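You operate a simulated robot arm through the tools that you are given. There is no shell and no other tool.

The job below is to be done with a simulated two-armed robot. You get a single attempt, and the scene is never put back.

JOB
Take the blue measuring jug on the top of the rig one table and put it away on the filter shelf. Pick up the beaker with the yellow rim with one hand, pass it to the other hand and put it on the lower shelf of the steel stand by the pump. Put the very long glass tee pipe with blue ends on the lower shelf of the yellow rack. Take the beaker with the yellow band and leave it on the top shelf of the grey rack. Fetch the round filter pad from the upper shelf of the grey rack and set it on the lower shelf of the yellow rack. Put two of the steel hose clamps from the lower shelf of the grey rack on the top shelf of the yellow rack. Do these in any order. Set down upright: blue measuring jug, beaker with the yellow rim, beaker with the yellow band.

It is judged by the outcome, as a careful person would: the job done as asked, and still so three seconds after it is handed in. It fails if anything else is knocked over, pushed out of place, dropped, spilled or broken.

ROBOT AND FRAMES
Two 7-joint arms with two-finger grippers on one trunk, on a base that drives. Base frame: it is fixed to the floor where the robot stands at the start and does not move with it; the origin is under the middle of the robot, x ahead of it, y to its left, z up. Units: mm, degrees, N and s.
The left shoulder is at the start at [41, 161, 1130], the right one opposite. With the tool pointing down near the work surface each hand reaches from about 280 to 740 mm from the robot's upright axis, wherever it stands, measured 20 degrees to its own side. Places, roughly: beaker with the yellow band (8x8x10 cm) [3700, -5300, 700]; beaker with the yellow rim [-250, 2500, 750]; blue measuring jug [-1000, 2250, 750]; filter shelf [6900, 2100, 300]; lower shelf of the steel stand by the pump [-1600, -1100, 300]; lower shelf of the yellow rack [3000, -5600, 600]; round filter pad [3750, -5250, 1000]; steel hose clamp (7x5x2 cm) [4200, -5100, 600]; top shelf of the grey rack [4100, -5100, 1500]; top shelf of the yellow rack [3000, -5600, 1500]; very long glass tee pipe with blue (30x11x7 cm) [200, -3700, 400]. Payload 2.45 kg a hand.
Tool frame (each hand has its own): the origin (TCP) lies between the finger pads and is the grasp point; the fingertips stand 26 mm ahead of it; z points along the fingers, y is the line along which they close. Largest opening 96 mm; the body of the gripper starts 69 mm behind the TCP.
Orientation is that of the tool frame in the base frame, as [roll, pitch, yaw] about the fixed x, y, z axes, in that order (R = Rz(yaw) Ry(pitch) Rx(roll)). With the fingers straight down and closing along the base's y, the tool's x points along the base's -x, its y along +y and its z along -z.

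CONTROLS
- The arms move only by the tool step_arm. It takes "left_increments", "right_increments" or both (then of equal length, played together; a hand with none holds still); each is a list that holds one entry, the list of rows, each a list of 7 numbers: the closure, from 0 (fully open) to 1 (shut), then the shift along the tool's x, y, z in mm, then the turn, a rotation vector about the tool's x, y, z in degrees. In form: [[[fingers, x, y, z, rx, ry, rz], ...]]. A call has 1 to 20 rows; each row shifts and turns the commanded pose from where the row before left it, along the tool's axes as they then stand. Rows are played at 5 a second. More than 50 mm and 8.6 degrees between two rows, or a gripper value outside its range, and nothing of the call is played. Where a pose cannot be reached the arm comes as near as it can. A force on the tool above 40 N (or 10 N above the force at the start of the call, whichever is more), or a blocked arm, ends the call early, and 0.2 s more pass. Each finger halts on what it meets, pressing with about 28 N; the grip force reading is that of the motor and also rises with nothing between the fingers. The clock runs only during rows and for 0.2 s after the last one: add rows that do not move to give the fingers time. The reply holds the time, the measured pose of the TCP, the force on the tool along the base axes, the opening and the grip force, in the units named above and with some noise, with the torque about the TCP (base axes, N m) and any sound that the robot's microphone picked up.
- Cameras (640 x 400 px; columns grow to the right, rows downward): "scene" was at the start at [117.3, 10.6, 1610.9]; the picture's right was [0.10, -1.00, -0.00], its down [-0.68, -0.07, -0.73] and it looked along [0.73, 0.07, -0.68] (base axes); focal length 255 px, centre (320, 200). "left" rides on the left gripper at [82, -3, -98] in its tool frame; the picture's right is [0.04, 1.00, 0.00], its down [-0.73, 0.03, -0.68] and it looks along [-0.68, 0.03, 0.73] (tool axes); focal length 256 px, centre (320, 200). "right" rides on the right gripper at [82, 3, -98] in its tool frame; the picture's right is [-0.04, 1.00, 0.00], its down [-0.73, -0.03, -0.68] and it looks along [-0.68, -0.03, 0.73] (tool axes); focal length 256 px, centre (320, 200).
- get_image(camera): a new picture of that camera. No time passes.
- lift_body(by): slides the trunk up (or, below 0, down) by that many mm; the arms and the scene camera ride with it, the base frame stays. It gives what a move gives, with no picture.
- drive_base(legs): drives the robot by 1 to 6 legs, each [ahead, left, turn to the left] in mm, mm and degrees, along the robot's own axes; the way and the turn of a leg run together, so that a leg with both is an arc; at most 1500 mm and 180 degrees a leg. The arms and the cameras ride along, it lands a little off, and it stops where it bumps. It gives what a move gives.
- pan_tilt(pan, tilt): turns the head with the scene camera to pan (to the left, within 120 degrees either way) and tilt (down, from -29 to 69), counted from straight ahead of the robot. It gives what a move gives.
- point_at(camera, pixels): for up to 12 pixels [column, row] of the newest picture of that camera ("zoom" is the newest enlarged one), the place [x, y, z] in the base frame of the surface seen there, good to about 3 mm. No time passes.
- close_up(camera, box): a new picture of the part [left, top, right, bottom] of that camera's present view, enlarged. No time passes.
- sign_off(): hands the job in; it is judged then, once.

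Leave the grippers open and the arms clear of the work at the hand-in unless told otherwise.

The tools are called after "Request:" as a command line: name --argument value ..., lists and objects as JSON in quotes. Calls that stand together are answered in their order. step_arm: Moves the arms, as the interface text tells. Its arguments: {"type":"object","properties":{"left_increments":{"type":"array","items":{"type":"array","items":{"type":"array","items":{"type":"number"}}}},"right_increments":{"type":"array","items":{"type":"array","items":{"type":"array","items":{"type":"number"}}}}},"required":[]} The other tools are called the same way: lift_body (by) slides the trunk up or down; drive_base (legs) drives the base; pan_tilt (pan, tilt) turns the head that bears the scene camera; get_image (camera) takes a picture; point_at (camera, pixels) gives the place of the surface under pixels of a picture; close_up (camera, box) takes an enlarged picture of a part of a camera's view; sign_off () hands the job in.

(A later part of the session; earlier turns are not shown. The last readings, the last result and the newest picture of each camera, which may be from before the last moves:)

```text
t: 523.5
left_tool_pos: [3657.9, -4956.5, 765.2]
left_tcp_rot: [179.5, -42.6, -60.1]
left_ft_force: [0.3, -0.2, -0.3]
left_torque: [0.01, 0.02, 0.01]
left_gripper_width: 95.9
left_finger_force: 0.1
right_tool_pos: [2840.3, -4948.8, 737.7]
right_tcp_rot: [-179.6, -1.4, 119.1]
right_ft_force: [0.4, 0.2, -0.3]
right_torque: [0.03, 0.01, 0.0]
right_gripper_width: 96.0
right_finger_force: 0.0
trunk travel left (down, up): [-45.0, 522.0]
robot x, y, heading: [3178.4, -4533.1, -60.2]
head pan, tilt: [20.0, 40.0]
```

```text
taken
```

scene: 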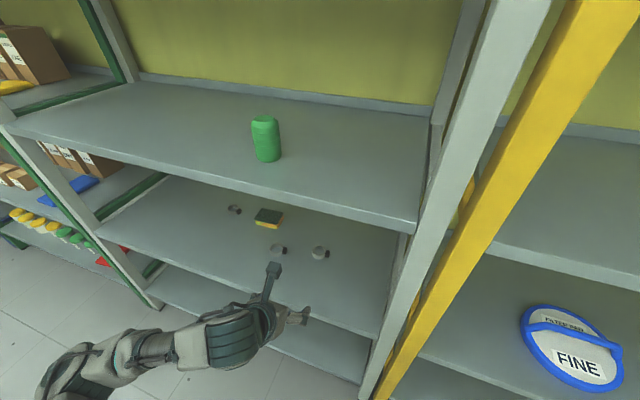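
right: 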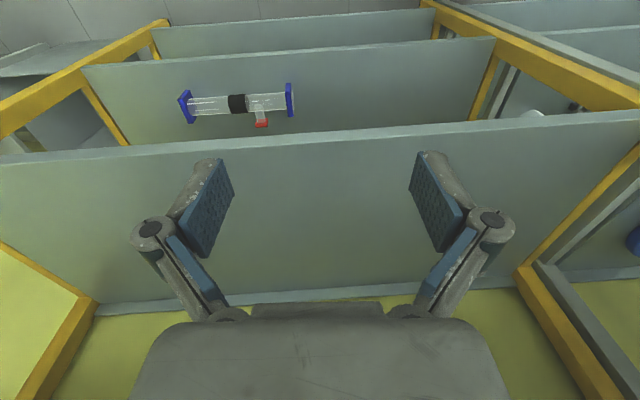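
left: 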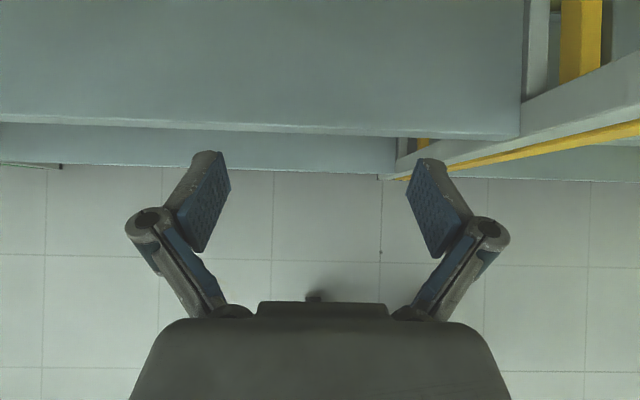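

Zoom on the clamps from the head camera.

Request:
close_up --camera "scene" --box '[220, 195, 350, 270]'

Request:
point_at --camera "zoom" --pixels '[[490, 285], [478, 275], [505, 275], [492, 262], [525, 287], [280, 270], [295, 255], [320, 268], [300, 285], [60, 70], [85, 72], [480, 245]]'

```text
4.92 times, centred on (285, 232) of scene
```

zoom: 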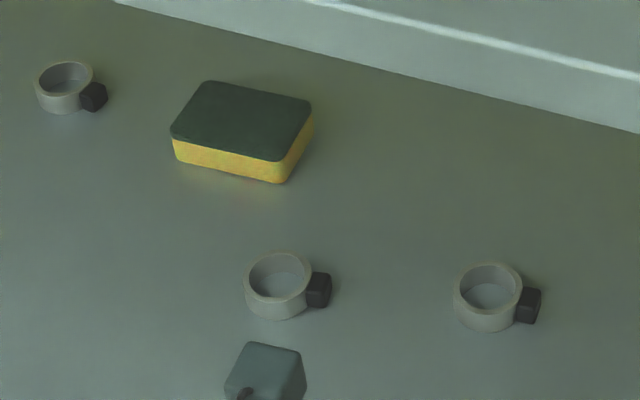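

```text
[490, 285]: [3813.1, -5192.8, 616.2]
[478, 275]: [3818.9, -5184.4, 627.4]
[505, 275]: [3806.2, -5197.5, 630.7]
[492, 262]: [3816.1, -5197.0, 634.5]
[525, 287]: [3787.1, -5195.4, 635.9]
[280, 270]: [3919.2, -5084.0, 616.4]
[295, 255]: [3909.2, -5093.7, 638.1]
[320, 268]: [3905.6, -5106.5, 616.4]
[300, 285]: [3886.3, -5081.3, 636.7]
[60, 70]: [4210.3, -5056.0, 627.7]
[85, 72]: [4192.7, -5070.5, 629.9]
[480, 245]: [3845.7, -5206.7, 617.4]
```

Get finer points on the two nearest clamps.

Request:
point_at --camera "zoom" --pixels '[[457, 300], [518, 288], [487, 318], [487, 308], [530, 305], [538, 298], [487, 266], [248, 290], [308, 278], [276, 307], [318, 290], [275, 256]]'

```text
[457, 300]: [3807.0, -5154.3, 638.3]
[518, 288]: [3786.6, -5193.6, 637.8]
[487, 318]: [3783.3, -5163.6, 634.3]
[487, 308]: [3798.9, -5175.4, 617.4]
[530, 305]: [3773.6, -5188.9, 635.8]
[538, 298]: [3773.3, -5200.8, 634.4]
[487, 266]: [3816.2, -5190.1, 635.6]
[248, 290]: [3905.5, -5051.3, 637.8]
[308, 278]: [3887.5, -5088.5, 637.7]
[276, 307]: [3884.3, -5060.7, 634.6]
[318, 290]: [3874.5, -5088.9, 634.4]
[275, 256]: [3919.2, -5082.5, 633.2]
```

Clamp 1: ring centre t≈757/n≈−6375 with block to the right; span centre t≈748. Lower to z≈714 and drive forward 245.

Request:
step_arm --left_increments '[[[0, -17, 0, 18.4, 0, 0, 0], [0, -17, 0, 18.4, 0, 0, 0], [0, 0, 0, 0, 0, 0, 0]]]'

Request:
drive_base --legs '[[243, 4, 0]]'

Request:
get_image --camera "left"

```text
t: 524.3
left_tool_pos: [3656.4, -4957.2, 714.7]
left_tcp_rot: [179.5, -42.6, -60.4]
left_ft_force: [-0.1, -0.5, -0.8]
left_torque: [-0.05, -0.01, 0.0]
left_gripper_width: 96.1
left_finger_force: 0.1
right_tool_pos: [2839.0, -4949.4, 738.3]
right_tcp_rot: [-179.5, -1.4, 119.0]
right_ft_force: [0.2, -0.2, -0.1]
right_torque: [-0.03, -0.01, 0.0]
right_gripper_width: 95.8
right_finger_force: 0.1
trunk travel left (down, up): [-45.0, 522.0]
robot x, y, heading: [3176.8, -4532.8, -60.2]
head pan, tilt: [20.0, 40.0]
```

```text
t: 526.1
left_tool_pos: [3778.9, -5154.9, 719.3]
left_tcp_rot: [179.4, -43.2, -59.9]
left_ft_force: [-0.1, 0.3, -0.4]
left_torque: [-0.03, 0.0, -0.04]
left_gripper_width: 96.0
left_finger_force: 0.0
right_tool_pos: [2962.4, -5150.7, 741.4]
right_tcp_rot: [-179.4, -0.9, 119.2]
right_ft_force: [-0.7, -0.4, 0.1]
right_torque: [-0.02, 0.02, -0.01]
right_gripper_width: 95.8
right_finger_force: 0.1
trunk travel left (down, up): [-45.0, 522.0]
robot x, y, heading: [3303.4, -4735.5, -60.1]
head pan, tilt: [20.0, 40.0]
```

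```text
taken
```

left: 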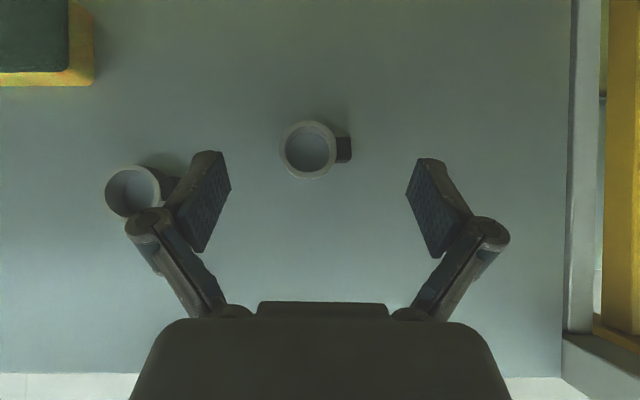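

Clamp 1 at (308,150), well between the fingers. Move 13 mm forward, 3 right, and 45 down.

Request:
step_arm --left_increments '[[[0, -7, 1, 14, 0, 0, 0], [0, -7, 1, 14, 0, 0, 0], [0, -7, 1, 14, 0, 0, 0], [0, 0, 0, 0, 0, 0, 0]]]'

Request:
get_image --camera "left"

```text
t: 527.1
left_tool_pos: [3782.7, -5168.0, 674.5]
left_tcp_rot: [179.4, -43.1, -59.9]
left_ft_force: [-0.4, 0.2, -0.6]
left_torque: [-0.03, 0.0, -0.02]
left_gripper_width: 96.0
left_finger_force: 0.0
right_tool_pos: [2963.4, -5151.0, 742.0]
right_tcp_rot: [-179.5, -0.9, 119.4]
right_ft_force: [0.2, -0.3, 0.4]
right_torque: [0.01, 0.01, 0.01]
right_gripper_width: 95.8
right_finger_force: 0.0
trunk travel left (down, up): [-45.0, 522.0]
robot x, y, heading: [3304.3, -4737.5, -59.9]
head pan, tilt: [20.0, 40.0]
```

```text
taken
```

left: 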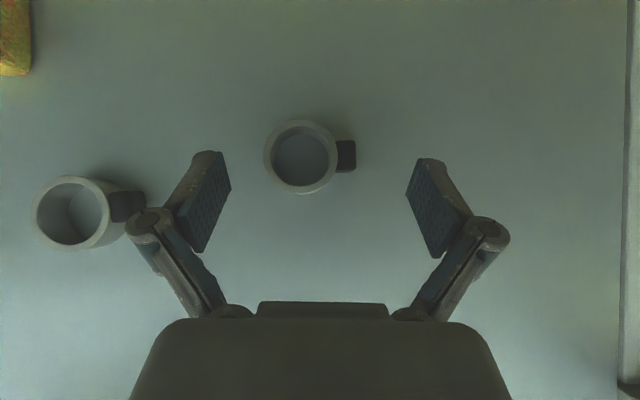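

Centre is ~5 mm left of the middle. Shift y −5 and lower the final 27 mm in small steps.

Request:
step_arm --left_increments '[[[0, -5, -3, 5.5, 0, 0, 0], [0, -5, -2, 5.5, 0, 0, 0], [0, -5, 0, 5.5, 0, 0, 0], [0, -3, 0, 3.3, 0, 0, 0], [0, 0, 0, 0, 0, 0, 0]]]'

Request:
get_image --camera "left"

```text
t: 528.3
left_tool_pos: [3786.6, -5164.8, 649.2]
left_tcp_rot: [179.5, -43.1, -59.9]
left_ft_force: [0.6, -0.5, -0.8]
left_torque: [0.04, -0.02, 0.0]
left_gripper_width: 96.0
left_finger_force: 0.1
right_tool_pos: [2963.0, -5151.0, 740.7]
right_tcp_rot: [-179.4, -0.9, 119.3]
right_ft_force: [0.1, -0.4, 0.5]
right_torque: [-0.01, 0.02, 0.0]
right_gripper_width: 95.8
right_finger_force: 0.1
trunk travel left (down, up): [-45.0, 522.0]
robot x, y, heading: [3298.8, -4739.6, -59.8]
head pan, tilt: [20.0, 40.0]
```

```text
taken
```

left: 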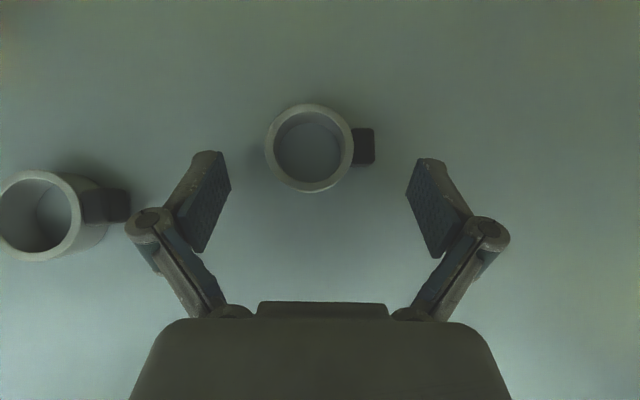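

Laterally centred (265–375). The ring is ~10 mm too far ahead of the tips: move 12 mm forward and 2 mm down.

Request:
step_arm --left_increments '[[[0, 3.7, 0, 4.9, 0, 0, 0], [0, 3.7, 0, 4.9, 0, 0, 0], [0, 0, 0, 0, 0, 0, 0]]]'

Request:
get_image --camera "left"

```text
t: 529.1
left_tool_pos: [3793.8, -5176.8, 645.5]
left_tcp_rot: [179.4, -43.1, -59.9]
left_ft_force: [-0.3, -0.1, 0.3]
left_torque: [-0.01, 0.0, 0.0]
left_gripper_width: 95.9
left_finger_force: 0.1
right_tool_pos: [2962.6, -5149.4, 739.8]
right_tcp_rot: [-179.3, -0.9, 119.3]
right_ft_force: [0.6, -1.2, -0.2]
right_torque: [0.01, -0.01, 0.02]
right_gripper_width: 96.0
right_finger_force: 0.0
trunk travel left (down, up): [-45.0, 522.0]
robot x, y, heading: [3300.8, -4740.4, -60.0]
head pan, tilt: [20.0, 40.0]
```

```text
taken
```

left: 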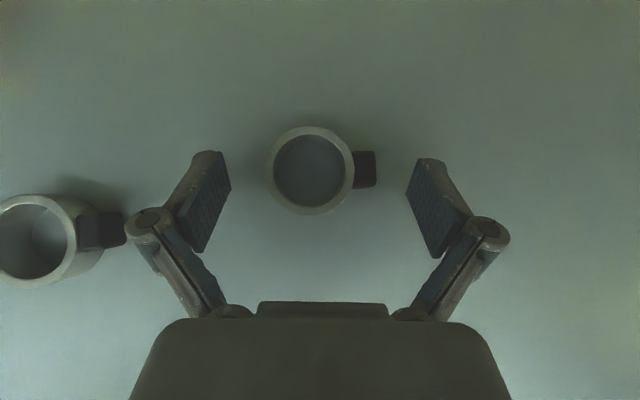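

Ring sits nicely between the pads near the tips. Close.

Request:
step_arm --left_increments '[[[0.2, 0, 0, 0, 0, 0, 0], [0.35, 0, 0, 0, 0, 0, 0], [0.6, 0, 0, 0, 0, 0, 0], [1, 0, 0, 0, 0, 0, 0], [1, 0, 0, 0, 0, 0, 0], [1, 0, 0, 0, 0, 0, 0]]]'

Request:
get_image --camera "left"

```text
t: 530.5
left_tool_pos: [3794.3, -5176.2, 646.0]
left_tcp_rot: [179.4, -43.1, -59.8]
left_ft_force: [-0.3, -1.1, 1.1]
left_torque: [-0.05, 0.04, 0.0]
left_gripper_width: 60.1
left_finger_force: 27.5
right_tool_pos: [2962.3, -5151.0, 741.7]
right_tcp_rot: [-179.4, -0.9, 119.3]
right_ft_force: [0.1, -0.4, -1.3]
right_torque: [0.02, 0.0, 0.01]
right_gripper_width: 95.8
right_finger_force: 0.2
trunk travel left (down, up): [-45.0, 522.0]
robot x, y, heading: [3301.2, -4737.4, -59.8]
head pan, tilt: [20.0, 40.0]
```

```text
taken
```

left: 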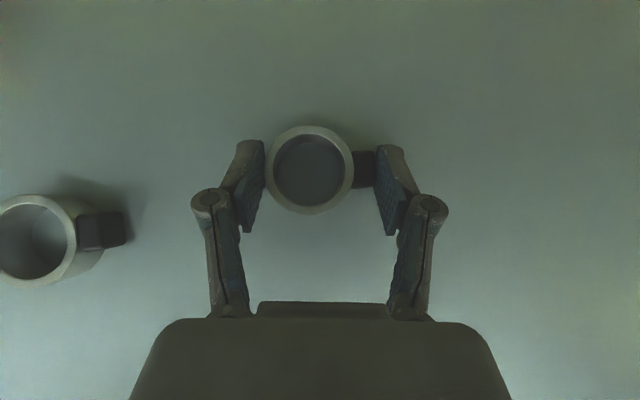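

Gripped at 60 mm (ring + block). Lift 50 mm and check.

Request:
step_arm --left_increments '[[[1, 6.8, 0, -7.3, 0, 0, 0], [1, 6.8, 0, -7.3, 0, 0, 0], [1, 6.8, 0, -7.3, 0, 0, 0], [1, 6.8, 0, -7.3, 0, 0, 0], [1, 6.8, 0, -7.3, 0, 0, 0], [1, 0, 0, 0, 0, 0, 0]]]'

Request:
get_image --camera "left"

```text
t: 531.9
left_tool_pos: [3792.9, -5176.0, 696.1]
left_tcp_rot: [179.4, -43.1, -60.0]
left_ft_force: [0.6, 0.1, -0.5]
left_torque: [-0.01, -0.03, 0.02]
left_gripper_width: 60.1
left_finger_force: 28.1
right_tool_pos: [2961.9, -5150.5, 740.6]
right_tcp_rot: [-179.5, -0.9, 119.2]
right_ft_force: [0.2, 0.9, -0.6]
right_torque: [0.01, 0.01, 0.04]
right_gripper_width: 95.7
right_finger_force: 0.0
trunk travel left (down, up): [-45.0, 522.0]
robot x, y, heading: [3300.3, -4739.4, -60.1]
head pan, tilt: [20.0, 40.0]
```

```text
taken
```

left: 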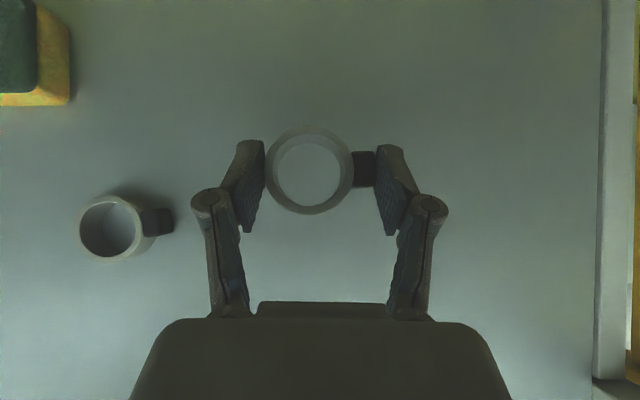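

Clamp 1 is held. Back off 450 mm and raise for the top shelf.

Request:
drive_base --legs '[[-480, 0, 0]]'

Request:
lift_body --by 400

Request:
lift_body --by 120

Request:
step_arm --left_increments '[[[1, 17, 0, -18.3, 0, 0, 0], [1, 17, 0, -18.3, 0, 0, 0], [1, 17, 0, -18.3, 0, 0, 0], [1, 17, 0, -18.3, 0, 0, 0], [1, 17, 0, -18.3, 0, 0, 0], [1, 17, 0, -18.3, 0, 0, 0], [1, 17, 0, -18.3, 0, 0, 0], [1, 17, 0, -18.3, 0, 0, 0], [1, 17, 0, -18.3, 0, 0, 0], [1, 17, 0, -18.3, 0, 0, 0], [1, 17, 0, -18.3, 0, 0, 0], [1, 17, 0, -18.3, 0, 0, 0], [1, 0, 0, 0, 0, 0, 0]]]'

Request:
get_image --camera "scene"

Request:
get_image --camera "left"

```text
t: 534.7
left_tool_pos: [3556.4, -4760.1, 690.6]
left_tcp_rot: [179.5, -42.6, -59.4]
left_ft_force: [-0.3, 0.0, -0.2]
left_torque: [-0.02, -0.03, 0.0]
left_gripper_width: 59.9
left_finger_force: 27.7
right_tool_pos: [2725.4, -4745.6, 737.2]
right_tcp_rot: [-179.7, -1.5, 120.1]
right_ft_force: [0.5, -0.3, 0.2]
right_torque: [0.01, -0.02, -0.03]
right_gripper_width: 96.1
right_finger_force: 0.1
trunk travel left (down, up): [-45.0, 522.0]
robot x, y, heading: [3059.8, -4325.6, -59.3]
head pan, tilt: [20.0, 40.0]
```

```text
t: 538.6
left_tool_pos: [3554.1, -4759.7, 1092.6]
left_tcp_rot: [179.5, -42.6, -59.2]
left_ft_force: [0.4, -0.1, -1.1]
left_torque: [0.01, -0.03, 0.03]
left_gripper_width: 59.6
left_finger_force: 27.5
right_tool_pos: [2724.1, -4743.8, 1138.0]
right_tcp_rot: [-179.4, -1.3, 120.0]
right_ft_force: [-1.0, -0.4, -0.5]
right_torque: [0.02, 0.0, 0.01]
right_gripper_width: 96.1
right_finger_force: 0.1
trunk travel left (down, up): [-445.0, 122.0]
robot x, y, heading: [3057.8, -4322.0, -59.2]
head pan, tilt: [20.0, 40.0]
```

```text
t: 540.1
left_tool_pos: [3556.4, -4759.6, 1212.7]
left_tcp_rot: [179.5, -42.7, -59.3]
left_ft_force: [-0.6, -0.2, -0.9]
left_torque: [-0.02, -0.01, 0.02]
left_gripper_width: 59.6
left_finger_force: 27.7
right_tool_pos: [2725.2, -4744.8, 1259.4]
right_tcp_rot: [-179.7, -1.2, 120.0]
right_ft_force: [0.0, -0.4, -0.1]
right_torque: [-0.01, -0.03, -0.01]
right_gripper_width: 95.7
right_finger_force: 0.1
trunk travel left (down, up): [-565.0, 2.0]
robot x, y, heading: [3058.8, -4322.2, -59.1]
head pan, tilt: [20.0, 40.0]
```

```text
t: 542.9
left_tool_pos: [3557.3, -4755.8, 1513.9]
left_tcp_rot: [179.4, -42.8, -59.2]
left_ft_force: [-0.1, 0.6, 0.2]
left_torque: [0.0, 0.0, 0.01]
left_gripper_width: 59.5
left_finger_force: 28.1
right_tool_pos: [2723.9, -4744.2, 1259.1]
right_tcp_rot: [-179.5, -1.3, 120.0]
right_ft_force: [-0.2, -0.2, -1.2]
right_torque: [0.0, -0.01, 0.0]
right_gripper_width: 96.0
right_finger_force: 0.0
trunk travel left (down, up): [-565.0, 2.0]
robot x, y, heading: [3055.6, -4322.0, -59.1]
head pan, tilt: [20.0, 40.0]
```

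```text
taken
```

scene: 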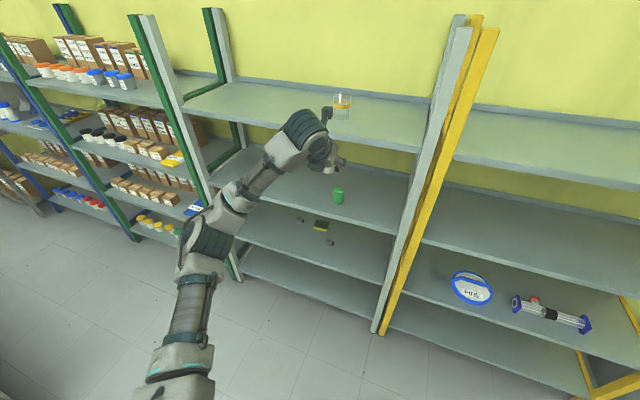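

```text
taken
```

left: 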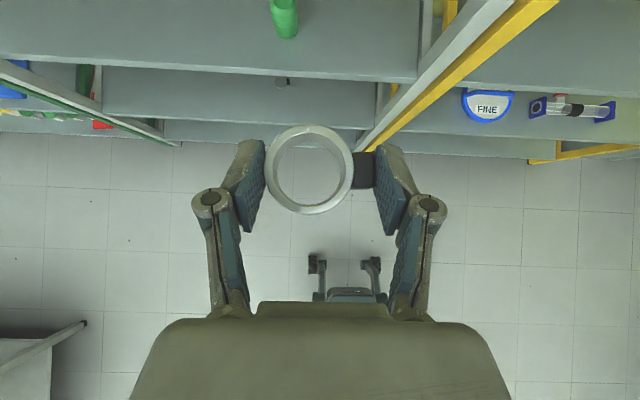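

Clamp 1 at top-shelf height. Straighten, slide right 700 to the yellow rack and move forward 250.

Request:
drive_base --legs '[[0, 0, -1.4], [0, -700, 0], [230, 0, 0]]'

Request:
get_image --camera "scene"

Request:
get_image --camera "left"

```text
t: 548.5
left_tool_pos: [3037.8, -5308.9, 1517.2]
left_tcp_rot: [179.3, -43.0, -59.1]
left_ft_force: [0.2, -0.8, -0.9]
left_torque: [0.05, 0.02, 0.01]
left_gripper_width: 59.5
left_finger_force: 27.9
right_tool_pos: [2205.4, -5299.2, 1262.0]
right_tcp_rot: [-179.4, -1.1, 120.1]
right_ft_force: [-0.1, -0.5, -0.1]
right_torque: [-0.06, -0.02, -0.03]
right_gripper_width: 95.9
right_finger_force: 0.1
trunk travel left (down, up): [-565.0, 2.0]
robot x, y, heading: [2538.1, -4880.2, -59.2]
head pan, tilt: [20.0, 40.0]
```

```text
taken
```

scene: 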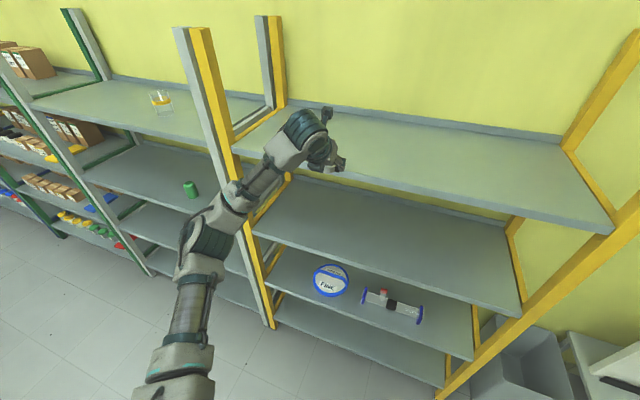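

```text
taken
```

left: 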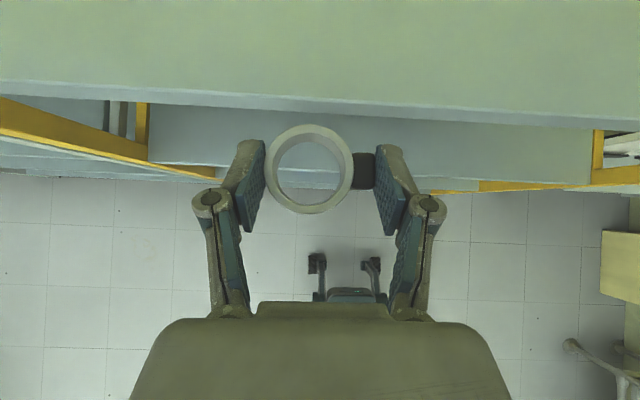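

Check the forearm's distance from the uprights before going in.

Request:
point_at --camera "scene" --pixels '[[270, 175], [245, 195], [225, 215], [205, 245], [195, 265], [300, 135], [185, 240], [215, 130], [240, 180], [330, 160]]'

```text
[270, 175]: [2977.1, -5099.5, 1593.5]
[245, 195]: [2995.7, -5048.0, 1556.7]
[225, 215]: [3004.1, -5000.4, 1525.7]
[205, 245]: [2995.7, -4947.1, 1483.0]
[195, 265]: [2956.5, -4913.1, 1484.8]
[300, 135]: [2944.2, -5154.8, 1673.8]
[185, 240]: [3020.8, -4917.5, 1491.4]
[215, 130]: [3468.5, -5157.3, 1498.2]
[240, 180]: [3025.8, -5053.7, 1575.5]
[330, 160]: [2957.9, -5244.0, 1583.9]
```

Forearm stays well clear of the uprights. Drive forward 190.

Request:
drive_base --legs '[[190, 0, 0]]'

Request:
get_image --camera "left"

```text
t: 550.0
left_tool_pos: [3137.0, -5471.5, 1518.4]
left_tcp_rot: [179.4, -43.1, -59.1]
left_ft_force: [0.3, -0.2, -1.1]
left_torque: [0.02, 0.0, 0.02]
left_gripper_width: 59.5
left_finger_force: 28.0
right_tool_pos: [2302.2, -5463.0, 1260.0]
right_tcp_rot: [-179.5, -1.0, 120.2]
right_ft_force: [-0.9, -0.4, 0.7]
right_torque: [-0.04, -0.01, -0.02]
right_gripper_width: 95.8
right_finger_force: 0.0
trunk travel left (down, up): [-565.0, 2.0]
robot x, y, heading: [2637.5, -5044.7, -58.9]
head pan, tilt: [20.0, 40.0]
```

```text
taken
```

left: 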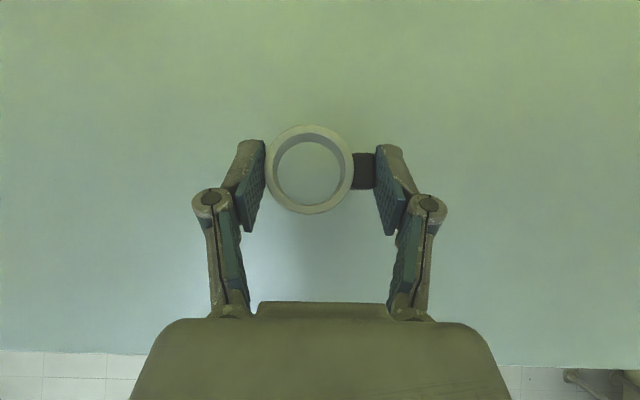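

Over the yellow top shelf. Lower 26 mm then feel for contact.

Request:
step_arm --left_increments '[[[1, -6, 0, 6.4, 0, 0, 0], [1, -6, 0, 6.4, 0, 0, 0], [1, -6, 0, 6.4, 0, 0, 0], [1, 0, 0, 0, 0, 0, 0]]]'

Request:
step_arm --left_increments '[[[1, -1.4, 0, 1.5, 0, 0, 0], [1, -1.4, 0, 1.5, 0, 0, 0], [1, 0, 0, 0, 0, 0, 0]]]'

```text
t: 551.0
left_tool_pos: [3139.2, -5474.9, 1488.9]
left_tcp_rot: [179.4, -42.9, -59.0]
left_ft_force: [-0.1, -0.3, -0.2]
left_torque: [0.0, 0.01, 0.0]
left_gripper_width: 59.4
left_finger_force: 27.8
right_tool_pos: [2305.6, -5468.6, 1260.2]
right_tcp_rot: [-179.6, -1.2, 120.2]
right_ft_force: [0.1, -0.5, 0.2]
right_torque: [0.01, -0.02, -0.04]
right_gripper_width: 96.0
right_finger_force: 0.1
trunk travel left (down, up): [-565.0, 2.0]
robot x, y, heading: [2634.5, -5045.0, -59.0]
head pan, tilt: [20.0, 40.0]
```

```text
t: 551.9
left_tool_pos: [3138.9, -5472.8, 1485.9]
left_tcp_rot: [179.3, -43.2, -58.9]
left_ft_force: [0.5, -1.0, 6.1]
left_torque: [-0.18, 0.09, 0.01]
left_gripper_width: 59.3
left_finger_force: 27.8
right_tool_pos: [2303.8, -5464.2, 1261.2]
right_tcp_rot: [-179.5, -1.1, 120.2]
right_ft_force: [-0.1, -0.2, -0.1]
right_torque: [-0.03, 0.03, 0.0]
right_gripper_width: 96.1
right_finger_force: 0.1
trunk travel left (down, up): [-565.0, 2.0]
robot x, y, heading: [2638.1, -5047.4, -59.1]
head pan, tilt: [20.0, 40.0]
```

Contact (6 N). Open the fingers.

Request:
step_arm --left_increments '[[[0.34, 0, 0, 0, 0, 0, 0], [0.3, 0, 0, 0, 0, 0, 0], [0.2, 0, 0, 0, 0, 0, 0], [0.1, 0, 0, 0, 0, 0, 0], [0, 0, 0, 0, 0, 0, 0], [0, 0, 0, 0, 0, 0, 0]]]'

Request:
get_image --camera "left"

```text
t: 553.2
left_tool_pos: [3138.1, -5473.8, 1486.3]
left_tcp_rot: [179.4, -43.0, -58.9]
left_ft_force: [0.5, -0.5, 1.0]
left_torque: [-0.01, 0.01, 0.01]
left_gripper_width: 96.0
left_finger_force: 0.0
right_tool_pos: [2305.1, -5464.7, 1260.3]
right_tcp_rot: [-179.4, -1.2, 120.2]
right_ft_force: [0.5, 0.7, -0.1]
right_torque: [0.02, -0.01, 0.0]
right_gripper_width: 95.7
right_finger_force: 0.1
trunk travel left (down, up): [-565.0, 2.0]
robot x, y, heading: [2637.8, -5046.8, -58.8]
head pan, tilt: [20.0, 40.0]
```

```text
taken
```

left: 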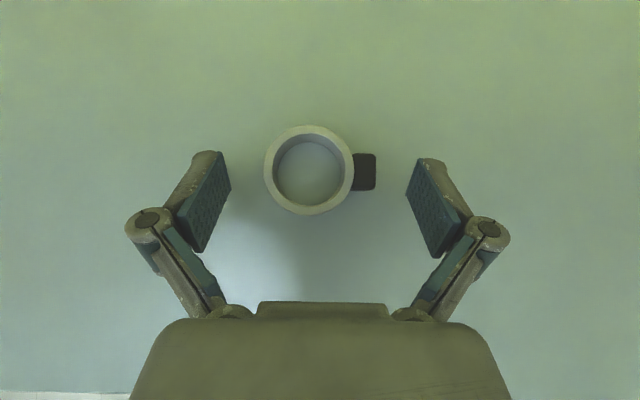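

Clamp 1 is down and free. Lift 40 mm and back off.

Request:
step_arm --left_increments '[[[0, 7, 0, -7.5, 0, 0, 0], [0, 10, 0, -11, 0, 0, 0], [0, 10, 0, -11, 0, 0, 0], [0, 0, 0, 0, 0, 0, 0]]]'

Request:
drive_base --legs '[[-430, 0, 0]]'

Request:
get_image --camera "scene"

```text
t: 554.2
left_tool_pos: [3139.7, -5470.7, 1525.9]
left_tcp_rot: [179.4, -43.0, -58.9]
left_ft_force: [-0.3, 0.1, -0.2]
left_torque: [-0.01, 0.0, -0.04]
left_gripper_width: 95.9
left_finger_force: 0.2
right_tool_pos: [2305.0, -5466.1, 1260.7]
right_tcp_rot: [-179.5, -1.1, 120.2]
right_ft_force: [-0.1, -0.7, 0.6]
right_torque: [0.01, 0.03, 0.04]
right_gripper_width: 96.2
right_finger_force: 0.0
trunk travel left (down, up): [-565.0, 2.0]
robot x, y, heading: [2639.0, -5040.1, -58.8]
head pan, tilt: [20.0, 40.0]
```

```text
t: 556.9
left_tool_pos: [2914.6, -5104.6, 1524.4]
left_tcp_rot: [179.4, -42.8, -59.4]
left_ft_force: [-0.6, -0.7, 0.9]
left_torque: [-0.04, -0.02, 0.0]
left_gripper_width: 95.8
left_finger_force: 0.0
right_tool_pos: [2080.6, -5089.8, 1260.6]
right_tcp_rot: [-179.4, -1.3, 119.5]
right_ft_force: [0.2, -0.5, -0.5]
right_torque: [0.01, 0.02, 0.01]
right_gripper_width: 96.0
right_finger_force: 0.1
trunk travel left (down, up): [-565.0, 2.0]
robot x, y, heading: [2415.3, -4671.5, -59.4]
head pan, tilt: [20.0, 40.0]
```

```text
taken
```

scene: 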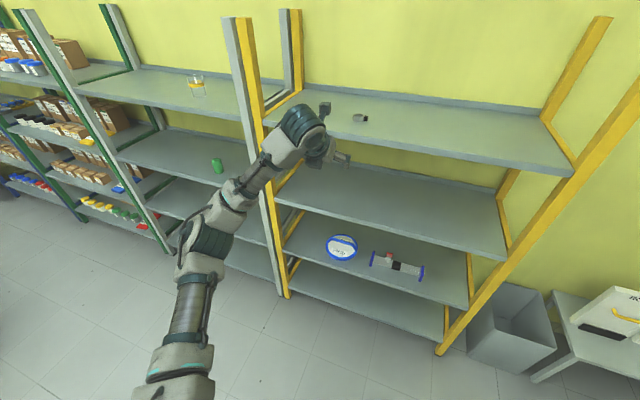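

Clamp 1 rests on the yellow top shelf. Now lower the arm and trunk again and go for the second clamp.

Request:
step_arm --left_increments '[[[0, -17, 0, 18.3, 0, 0, 0], [0, -17, 0, 18.3, 0, 0, 0], [0, -17, 0, 18.3, 0, 0, 0], [0, -17, 0, 18.3, 0, 0, 0], [0, -17, 0, 18.3, 0, 0, 0], [0, -17, 0, 18.3, 0, 0, 0], [0, -17, 0, 18.3, 0, 0, 0], [0, -17, 0, 18.3, 0, 0, 0], [0, -17, 0, 18.3, 0, 0, 0], [0, -17, 0, 18.3, 0, 0, 0], [0, -17, 0, 18.3, 0, 0, 0], [0, -17, 0, 18.3, 0, 0, 0], [0, 0, 0, 0, 0, 0, 0]]]'

Request:
lift_body --by -400

Request:
lift_body --by -110

Request:
drive_base --legs '[[0, 0, -1.1], [0, 880, 0]]'

Request:
get_image --camera "scene"

```text
t: 559.7
left_tool_pos: [2908.5, -5102.4, 1228.4]
left_tcp_rot: [179.3, -43.1, -59.5]
left_ft_force: [0.2, 0.4, -0.3]
left_torque: [-0.02, 0.03, -0.01]
left_gripper_width: 96.1
left_finger_force: 0.1
right_tool_pos: [2077.3, -5085.7, 1261.3]
right_tcp_rot: [-179.4, -0.9, 119.6]
right_ft_force: [0.6, 0.0, -0.4]
right_torque: [-0.01, 0.01, -0.01]
right_gripper_width: 95.9
right_finger_force: 0.1
trunk travel left (down, up): [-565.0, 2.0]
robot x, y, heading: [2413.2, -4672.5, -59.7]
head pan, tilt: [20.0, 40.0]
```

```text
t: 563.5
left_tool_pos: [2909.2, -5101.5, 827.1]
left_tcp_rot: [179.4, -43.0, -59.5]
left_ft_force: [0.0, -0.5, 0.5]
left_torque: [0.01, 0.02, 0.02]
left_gripper_width: 96.1
left_finger_force: 0.1
right_tool_pos: [2078.5, -5086.4, 861.4]
right_tcp_rot: [-179.4, -1.1, 119.7]
right_ft_force: [0.8, 0.2, 0.6]
right_torque: [-0.02, 0.0, 0.0]
right_gripper_width: 96.3
right_finger_force: 0.1
trunk travel left (down, up): [-165.0, 402.0]
robot x, y, heading: [2413.6, -4669.9, -59.5]
head pan, tilt: [20.0, 40.0]
```

```text
t: 565.0
left_tool_pos: [2909.8, -5101.7, 718.5]
left_tcp_rot: [179.3, -43.1, -59.4]
left_ft_force: [-0.1, 0.1, 0.1]
left_torque: [-0.02, 0.0, -0.01]
left_gripper_width: 96.0
left_finger_force: 0.1
right_tool_pos: [2078.7, -5085.4, 750.6]
right_tcp_rot: [-179.4, -1.7, 119.6]
right_ft_force: [-0.6, 0.4, 0.5]
right_torque: [-0.01, -0.01, -0.03]
right_gripper_width: 96.0
right_finger_force: 0.0
trunk travel left (down, up): [-55.0, 512.0]
robot x, y, heading: [2415.4, -4672.4, -59.7]
head pan, tilt: [20.0, 40.0]
```

```text
t: 569.9
left_tool_pos: [3666.5, -4679.2, 716.5]
left_tcp_rot: [179.4, -43.1, -60.4]
left_ft_force: [1.0, 0.1, 0.5]
left_torque: [-0.03, -0.01, -0.02]
left_gripper_width: 95.9
left_finger_force: 0.0
right_tool_pos: [2835.0, -4649.9, 748.6]
right_tcp_rot: [-179.5, -1.8, 118.8]
right_ft_force: [-0.2, -1.1, 0.2]
right_torque: [-0.02, -0.03, 0.03]
right_gripper_width: 95.9
right_finger_force: 0.1
trunk travel left (down, up): [-55.0, 512.0]
robot x, y, heading: [3179.3, -4237.8, -60.6]
head pan, tilt: [20.0, 40.0]
```

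```text
taken
```

scene: 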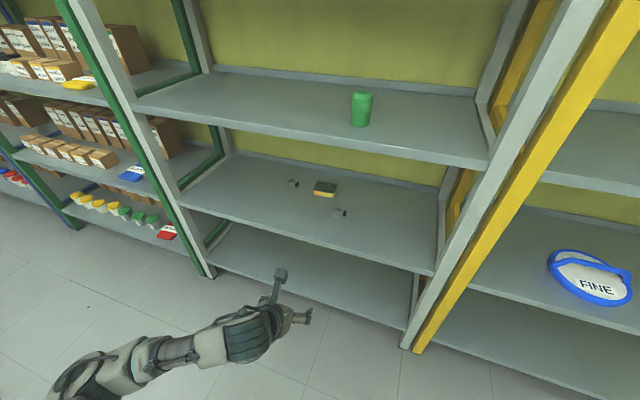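

The remaining clamp of interest is at (338,212). Verify its position.

Request:
close_up --camera "scene" --box '[280, 170, 380, 235]'

Request:
point_at --camera "zoom" --pixels '[[342, 268], [402, 265], [373, 282], [373, 250], [408, 272], [340, 262], [372, 276], [415, 268]]'

```text
6.15 times, centred on (330, 202) of scene
```

zoom: 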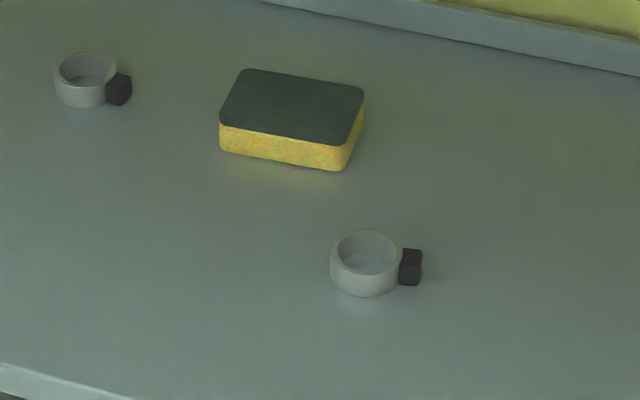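

```text
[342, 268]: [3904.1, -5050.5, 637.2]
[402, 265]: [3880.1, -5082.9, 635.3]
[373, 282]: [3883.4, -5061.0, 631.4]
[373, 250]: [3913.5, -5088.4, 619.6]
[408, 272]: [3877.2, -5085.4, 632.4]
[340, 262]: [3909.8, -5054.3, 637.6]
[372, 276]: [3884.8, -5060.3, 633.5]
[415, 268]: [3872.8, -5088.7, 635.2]
```

Clamp 2 centre ≈(3898,-5071). Drive forward 440, left 6.

Request:
drive_base --legs '[[438, 6, 0]]'

Request:
get_image --camera "left"

```text
t: 572.6
left_tool_pos: [3879.4, -5064.2, 718.7]
left_tcp_rot: [179.3, -43.1, -61.2]
left_ft_force: [-0.1, -0.4, 0.2]
left_torque: [-0.01, -0.01, -0.02]
left_gripper_width: 96.2
left_finger_force: 0.1
right_tool_pos: [3048.6, -5022.6, 750.5]
right_tcp_rot: [-179.4, -1.7, 117.9]
right_ft_force: [-0.3, -0.5, -0.1]
right_torque: [0.0, 0.04, 0.0]
right_gripper_width: 95.9
right_finger_force: 0.1
trunk travel left (down, up): [-55.0, 512.0]
robot x, y, heading: [3395.0, -4620.9, -61.1]
head pan, tilt: [20.0, 40.0]
```

```text
taken
```

left: 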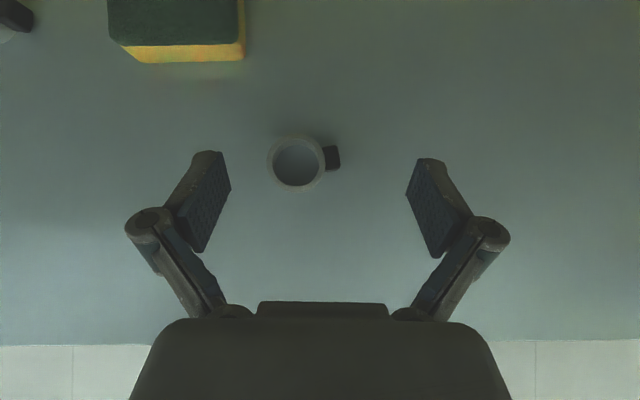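

Clamp 2 is at (303,163), slightly left. Move 14 forward, 12 left, 45 down.

Request:
step_arm --left_increments '[[[0, -6.8, -4, 14.2, 0, 0, 0], [0, -6.8, -4, 14.2, 0, 0, 0], [0, -6.8, -4, 14.2, 0, 0, 0], [0, 0, 0, 0, 0, 0, 0]]]'

Request:
get_image --camera "left"

```text
t: 573.6
left_tool_pos: [3894.8, -5068.1, 677.7]
left_tcp_rot: [179.3, -43.5, -61.2]
left_ft_force: [-0.4, 0.0, 0.5]
left_torque: [0.01, -0.01, -0.01]
left_gripper_width: 96.3
left_finger_force: 0.1
right_tool_pos: [3046.3, -5020.2, 751.9]
right_tcp_rot: [-179.4, -1.4, 117.9]
right_ft_force: [1.0, -0.1, -0.3]
right_torque: [0.02, -0.07, 0.02]
right_gripper_width: 95.9
right_finger_force: 0.0
trunk travel left (down, up): [-55.0, 512.0]
robot x, y, heading: [3394.4, -4619.9, -61.4]
head pan, tilt: [20.0, 40.0]
```

```text
taken
```

left: 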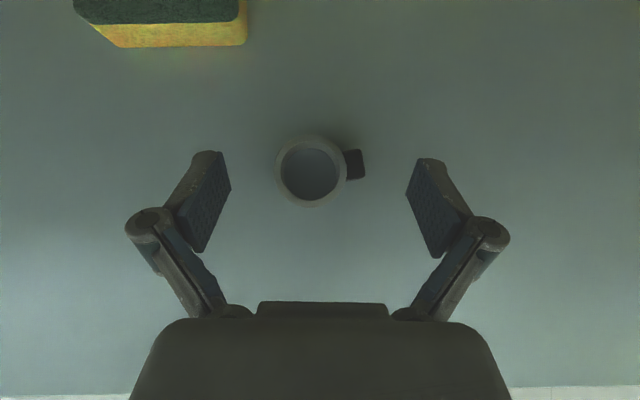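

Centred at 320. Lower the last 31 mm with 4 mm forward.

Request:
step_arm --left_increments '[[[0, -6.1, 0, 8.4, 0, 0, 0], [0, -6.1, 0, 8.4, 0, 0, 0], [0, -6.1, 0, 8.4, 0, 0, 0], [0, 0, 0, 0, 0, 0, 0]]]'

Request:
get_image --camera "left"

```text
t: 574.6
left_tool_pos: [3896.2, -5072.3, 644.4]
left_tcp_rot: [179.4, -43.5, -61.3]
left_ft_force: [-0.1, -0.3, 0.0]
left_torque: [0.0, -0.01, 0.03]
left_gripper_width: 95.9
left_finger_force: 0.0
right_tool_pos: [3047.0, -5021.1, 752.1]
right_tcp_rot: [-179.3, -1.4, 117.8]
right_ft_force: [0.8, -0.2, 0.0]
right_torque: [-0.01, -0.02, -0.01]
right_gripper_width: 96.1
right_finger_force: 0.0
trunk travel left (down, up): [-55.0, 512.0]
robot x, y, heading: [3397.9, -4622.6, -61.3]
head pan, tilt: [20.0, 40.0]
```

```text
taken
```

left: 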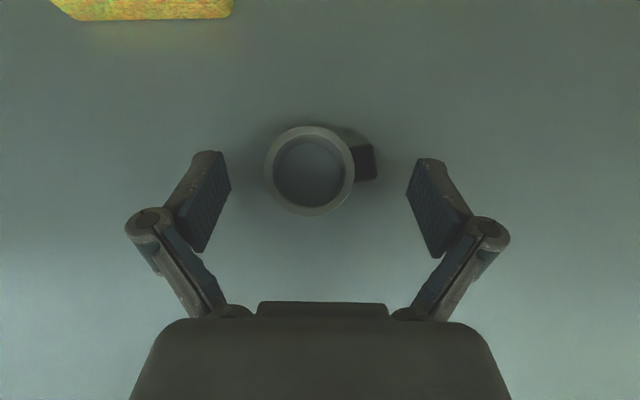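

Good alignment. Close.

Request:
step_arm --left_increments '[[[0.2, 0, 0, 0, 0, 0, 0], [0.35, 0, 0, 0, 0, 0, 0], [0.6, 0, 0, 0, 0, 0, 0], [1, 0, 0, 0, 0, 0, 0], [1, 0, 0, 0, 0, 0, 0], [1, 0, 0, 0, 0, 0, 0]]]'

Request:
step_arm --left_increments '[[[1, 6.9, 0, -7.2, 0, 0, 0], [1, 6.9, 0, -7.2, 0, 0, 0], [1, 6.9, 0, -7.2, 0, 0, 0], [1, 6.9, 0, -7.2, 0, 0, 0], [1, 6.9, 0, -7.2, 0, 0, 0], [1, 0, 0, 0, 0, 0, 0]]]'

Request:
get_image --camera "left"

```text
t: 576.0
left_tool_pos: [3895.4, -5072.0, 645.5]
left_tcp_rot: [179.3, -43.5, -61.2]
left_ft_force: [-0.8, -0.7, 1.2]
left_torque: [-0.02, 0.0, 0.0]
left_gripper_width: 61.2
left_finger_force: 28.2
right_tool_pos: [3045.8, -5021.3, 751.3]
right_tcp_rot: [-179.3, -1.4, 118.0]
right_ft_force: [-0.1, 1.0, -0.5]
right_torque: [-0.01, -0.03, -0.01]
right_gripper_width: 96.0
right_finger_force: 0.0
trunk travel left (down, up): [-55.0, 512.0]
robot x, y, heading: [3398.9, -4623.9, -61.0]
head pan, tilt: [20.0, 40.0]
```

```text
t: 577.4
left_tool_pos: [3897.2, -5073.1, 695.3]
left_tcp_rot: [179.3, -43.5, -61.2]
left_ft_force: [0.4, -0.3, -0.3]
left_torque: [-0.01, -0.04, 0.02]
left_gripper_width: 61.5
left_finger_force: 27.7
right_tool_pos: [3046.6, -5022.6, 752.5]
right_tcp_rot: [-179.4, -1.4, 118.0]
right_ft_force: [-0.6, -0.3, -0.4]
right_torque: [0.03, 0.01, -0.01]
right_gripper_width: 95.9
right_finger_force: 0.2
trunk travel left (down, up): [-55.0, 512.0]
robot x, y, heading: [3396.7, -4621.0, -61.3]
head pan, tilt: [20.0, 40.0]
```

```text
taken
```

left: 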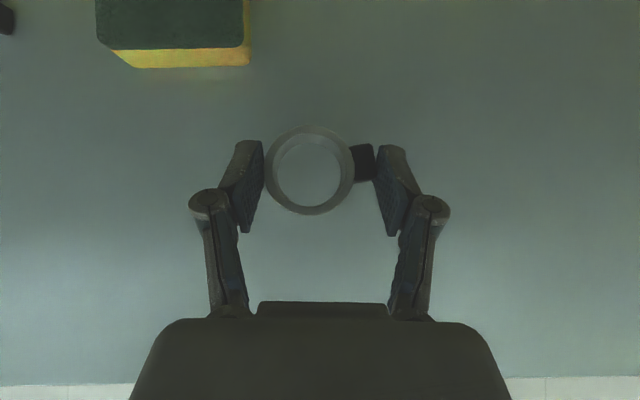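

Clamp 2 is held. Back off, raise, and bring it to the yellow rack.

Request:
drive_base --legs '[[-480, 0, 0]]'

Request:
lift_body --by 400

Request:
lift_body --by 110

Request:
step_arm --left_increments '[[[1, 17.2, 0, -18.1, 0, 0, 0], [1, 17.2, 0, -18.1, 0, 0, 0], [1, 17.2, 0, -18.1, 0, 0, 0], [1, 17.2, 0, -18.1, 0, 0, 0], [1, 17.2, 0, -18.1, 0, 0, 0], [1, 17.2, 0, -18.1, 0, 0, 0], [1, 17.2, 0, -18.1, 0, 0, 0], [1, 17.2, 0, -18.1, 0, 0, 0], [1, 17.2, 0, -18.1, 0, 0, 0], [1, 17.2, 0, -18.1, 0, 0, 0], [1, 17.2, 0, -18.1, 0, 0, 0], [1, 17.2, 0, -18.1, 0, 0, 0], [1, 8, 0, -8.5, 0, 0, 0], [1, 0, 0, 0, 0, 0, 0]]]'

Request:
drive_base --legs '[[0, -1000, 0.8]]'

Request:
get_image --camera "scene"

Request:
get_image --camera "left"

```text
t: 580.2
left_tool_pos: [3669.0, -4655.5, 695.2]
left_tcp_rot: [179.3, -43.6, -61.0]
left_ft_force: [0.0, -0.1, -0.9]
left_torque: [-0.01, 0.03, 0.0]
left_gripper_width: 61.3
left_finger_force: 27.8
right_tool_pos: [2819.9, -4606.8, 751.8]
right_tcp_rot: [-179.4, -1.3, 118.2]
right_ft_force: [0.6, 0.5, 0.9]
right_torque: [-0.04, 0.01, 0.01]
right_gripper_width: 95.9
right_finger_force: 0.2
trunk travel left (down, up): [-55.0, 512.0]
robot x, y, heading: [3167.0, -4203.4, -60.8]
head pan, tilt: [20.0, 40.0]
```

```text
t: 584.0
left_tool_pos: [3668.4, -4653.3, 1098.3]
left_tcp_rot: [179.3, -43.6, -60.9]
left_ft_force: [0.4, -0.5, 0.4]
left_torque: [0.0, -0.02, 0.0]
left_gripper_width: 61.5
left_finger_force: 27.5
right_tool_pos: [2818.6, -4604.3, 1151.7]
right_tcp_rot: [-179.4, -1.1, 118.2]
right_ft_force: [-0.2, 0.3, 0.5]
right_torque: [0.0, 0.0, 0.0]
right_gripper_width: 96.0
right_finger_force: 0.0
trunk travel left (down, up): [-455.0, 112.0]
robot x, y, heading: [3169.8, -4203.2, -60.8]
head pan, tilt: [20.0, 40.0]
```

```text
t: 585.5
left_tool_pos: [3668.1, -4652.6, 1207.0]
left_tcp_rot: [179.2, -43.6, -61.0]
left_ft_force: [0.5, -0.6, -0.1]
left_torque: [0.01, -0.01, 0.02]
left_gripper_width: 61.3
left_finger_force: 28.0
right_tool_pos: [2818.4, -4604.1, 1262.2]
right_tcp_rot: [-179.4, -1.2, 118.1]
right_ft_force: [0.3, 0.3, 0.1]
right_torque: [0.04, 0.03, 0.0]
right_gripper_width: 96.2
right_finger_force: 0.0
trunk travel left (down, up): [-565.0, 2.0]
robot x, y, heading: [3170.8, -4203.3, -61.2]
head pan, tilt: [20.0, 40.0]
```

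```text
t: 588.5
left_tool_pos: [3669.4, -4652.6, 1518.9]
left_tcp_rot: [179.3, -43.6, -61.0]
left_ft_force: [0.0, 0.2, -0.3]
left_torque: [0.0, 0.01, 0.01]
left_gripper_width: 61.4
left_finger_force: 28.2
right_tool_pos: [2818.1, -4605.5, 1264.0]
right_tcp_rot: [-179.5, -1.3, 118.0]
right_ft_force: [0.1, 0.8, 0.3]
right_torque: [0.0, 0.02, 0.03]
right_gripper_width: 95.9
right_finger_force: 0.1
trunk travel left (down, up): [-565.0, 2.0]
robot x, y, heading: [3168.4, -4204.3, -61.0]
head pan, tilt: [20.0, 40.0]
```

```text
t: 593.6
left_tool_pos: [2827.3, -5128.2, 1517.2]
left_tcp_rot: [179.1, -43.7, -58.9]
left_ft_force: [0.4, -0.5, -0.3]
left_torque: [-0.03, 0.0, -0.04]
left_gripper_width: 61.0
left_finger_force: 27.5
right_tool_pos: [1972.4, -5108.9, 1264.5]
right_tcp_rot: [-179.3, -1.2, 120.0]
right_ft_force: [-0.6, -0.3, -1.1]
right_torque: [0.0, 0.01, -0.02]
right_gripper_width: 95.9
right_finger_force: 0.0
trunk travel left (down, up): [-565.0, 2.0]
robot x, y, heading: [2307.3, -4697.0, -59.1]
head pan, tilt: [20.0, 40.0]
```

```text
taken
```

scene: 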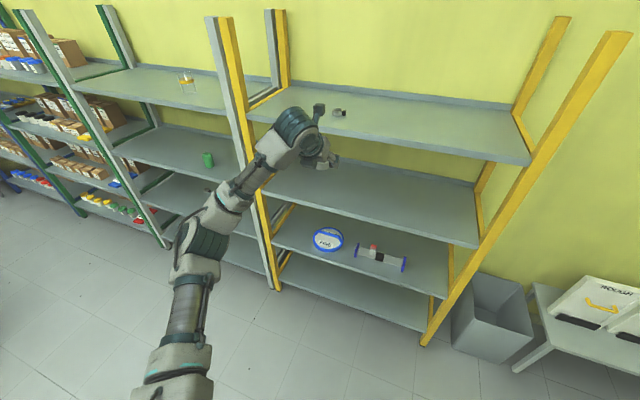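

```text
taken
```

left: 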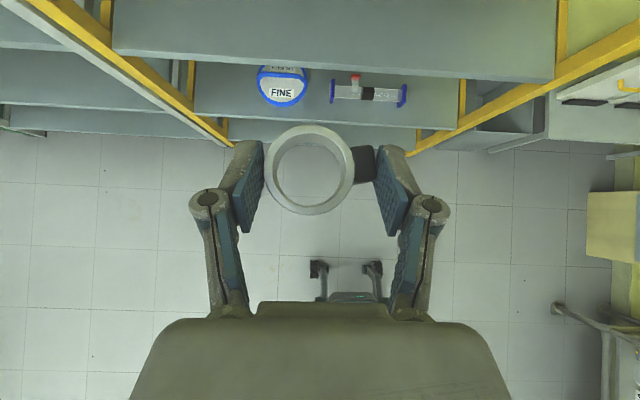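

Clamp 2 is at height. Move forward 250 and right 55, then check.

Request:
drive_base --legs '[[250, -55, 0]]'

Request:
get_image --camera "left"

```text
t: 595.5
left_tool_pos: [2904.2, -5360.1, 1522.2]
left_tcp_rot: [179.1, -43.9, -58.7]
left_ft_force: [0.8, 0.1, -0.5]
left_torque: [0.01, -0.02, 0.01]
left_gripper_width: 61.1
left_finger_force: 27.7
right_tool_pos: [2051.4, -5348.6, 1263.9]
right_tcp_rot: [-179.4, -1.1, 120.4]
right_ft_force: [-0.5, -0.3, 0.4]
right_torque: [-0.04, -0.01, -0.01]
right_gripper_width: 96.1
right_finger_force: 0.1
trunk travel left (down, up): [-565.0, 2.0]
robot x, y, heading: [2389.9, -4941.3, -58.8]
head pan, tilt: [20.0, 40.0]
```

```text
taken
```

left: 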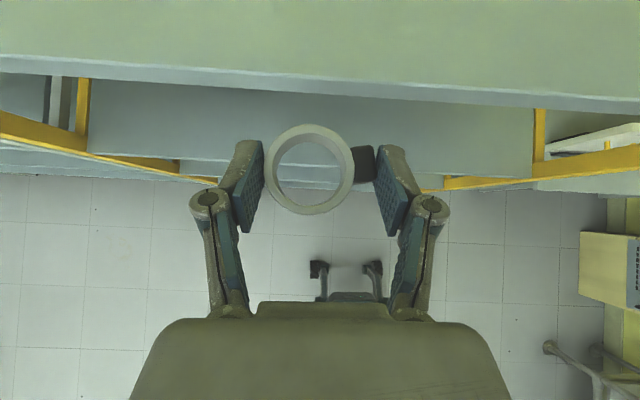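

Forward 212 more.

Request:
drive_base --legs '[[210, 0, 0]]'

Request:
step_arm --left_increments '[[[1, -6, 0, 6.3, 0, 0, 0], [1, -6, 0, 6.3, 0, 0, 0], [1, -6, 0, 6.3, 0, 0, 0], [1, 0, 0, 0, 0, 0, 0]]]'

Request:
get_image --camera "left"

```text
t: 597.1
left_tool_pos: [3020.5, -5533.6, 1522.3]
left_tcp_rot: [178.8, -43.9, -58.5]
left_ft_force: [-0.1, 0.3, -0.8]
left_torque: [-0.01, 0.02, 0.02]
left_gripper_width: 61.2
left_finger_force: 27.9
right_tool_pos: [2165.9, -5521.8, 1265.8]
right_tcp_rot: [-179.0, -1.2, 120.2]
right_ft_force: [-0.8, 1.1, 0.1]
right_torque: [-0.01, 0.01, 0.01]
right_gripper_width: 95.9
right_finger_force: 0.1
trunk travel left (down, up): [-565.0, 2.0]
robot x, y, heading: [2499.8, -5119.0, -58.6]
head pan, tilt: [20.0, 40.0]
```

```text
t: 598.1
left_tool_pos: [3022.5, -5538.0, 1495.2]
left_tcp_rot: [178.7, -43.8, -58.5]
left_ft_force: [-0.1, 0.5, -0.2]
left_torque: [0.02, -0.02, 0.01]
left_gripper_width: 61.0
left_finger_force: 27.8
right_tool_pos: [2167.3, -5526.1, 1267.5]
right_tcp_rot: [-179.0, -1.2, 120.2]
right_ft_force: [0.5, 0.6, 1.0]
right_torque: [0.01, -0.01, 0.01]
right_gripper_width: 96.1
right_finger_force: 0.1
trunk travel left (down, up): [-565.0, 2.0]
robot x, y, heading: [2500.6, -5122.5, -58.9]
head pan, tilt: [20.0, 40.0]
```

```text
taken
```

left: 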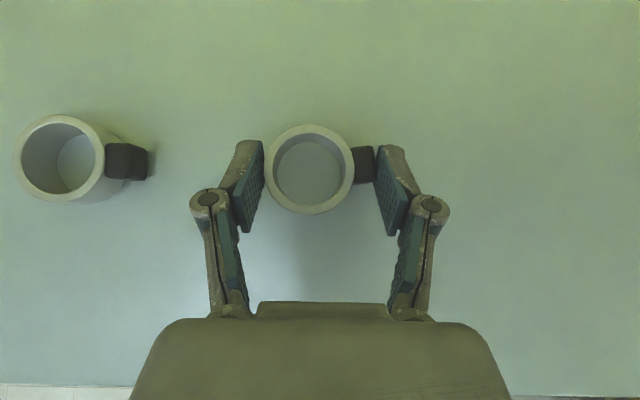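

Clamp 1 is safely to the left. Lower the last ~10 mm.

Request:
step_arm --left_increments '[[[1, -2, 0, 2.1, 0, 0, 0], [1, -2, 0, 2.1, 0, 0, 0], [1, -1.4, 0, 1.5, 0, 0, 0], [1, 0, 0, 0, 0, 0, 0]]]'

Request:
step_arm --left_increments '[[[1, -1.1, 0, 1.2, 0, 0, 0], [1, -0.7, 0, 0.7, 0, 0, 0], [1, 0, 0, 0, 0, 0, 0]]]'

```text
t: 599.1
left_tool_pos: [3018.6, -5537.1, 1488.1]
left_tcp_rot: [178.7, -43.9, -58.3]
left_ft_force: [0.2, 0.0, -0.1]
left_torque: [0.0, 0.03, -0.01]
left_gripper_width: 60.8
left_finger_force: 27.7
right_tool_pos: [2166.7, -5524.3, 1267.6]
right_tcp_rot: [-179.1, -1.2, 120.2]
right_ft_force: [-0.8, 0.6, -0.4]
right_torque: [0.01, -0.01, -0.01]
right_gripper_width: 96.0
right_finger_force: 0.0
trunk travel left (down, up): [-565.0, 2.0]
robot x, y, heading: [2495.9, -5114.7, -59.0]
head pan, tilt: [20.0, 40.0]
```

```text
t: 599.9
left_tool_pos: [3018.7, -5539.4, 1485.7]
left_tcp_rot: [178.8, -44.1, -58.5]
left_ft_force: [-1.7, -0.3, 5.5]
left_torque: [0.0, 0.17, 0.01]
left_gripper_width: 61.0
left_finger_force: 27.6
right_tool_pos: [2165.0, -5523.9, 1266.0]
right_tcp_rot: [-179.2, -1.0, 120.1]
right_ft_force: [0.0, 0.0, 0.4]
right_torque: [0.02, -0.02, 0.0]
right_gripper_width: 95.7
right_finger_force: 0.0
trunk travel left (down, up): [-565.0, 2.0]
robot x, y, heading: [2497.5, -5119.4, -58.9]
head pan, tilt: [20.0, 40.0]
```

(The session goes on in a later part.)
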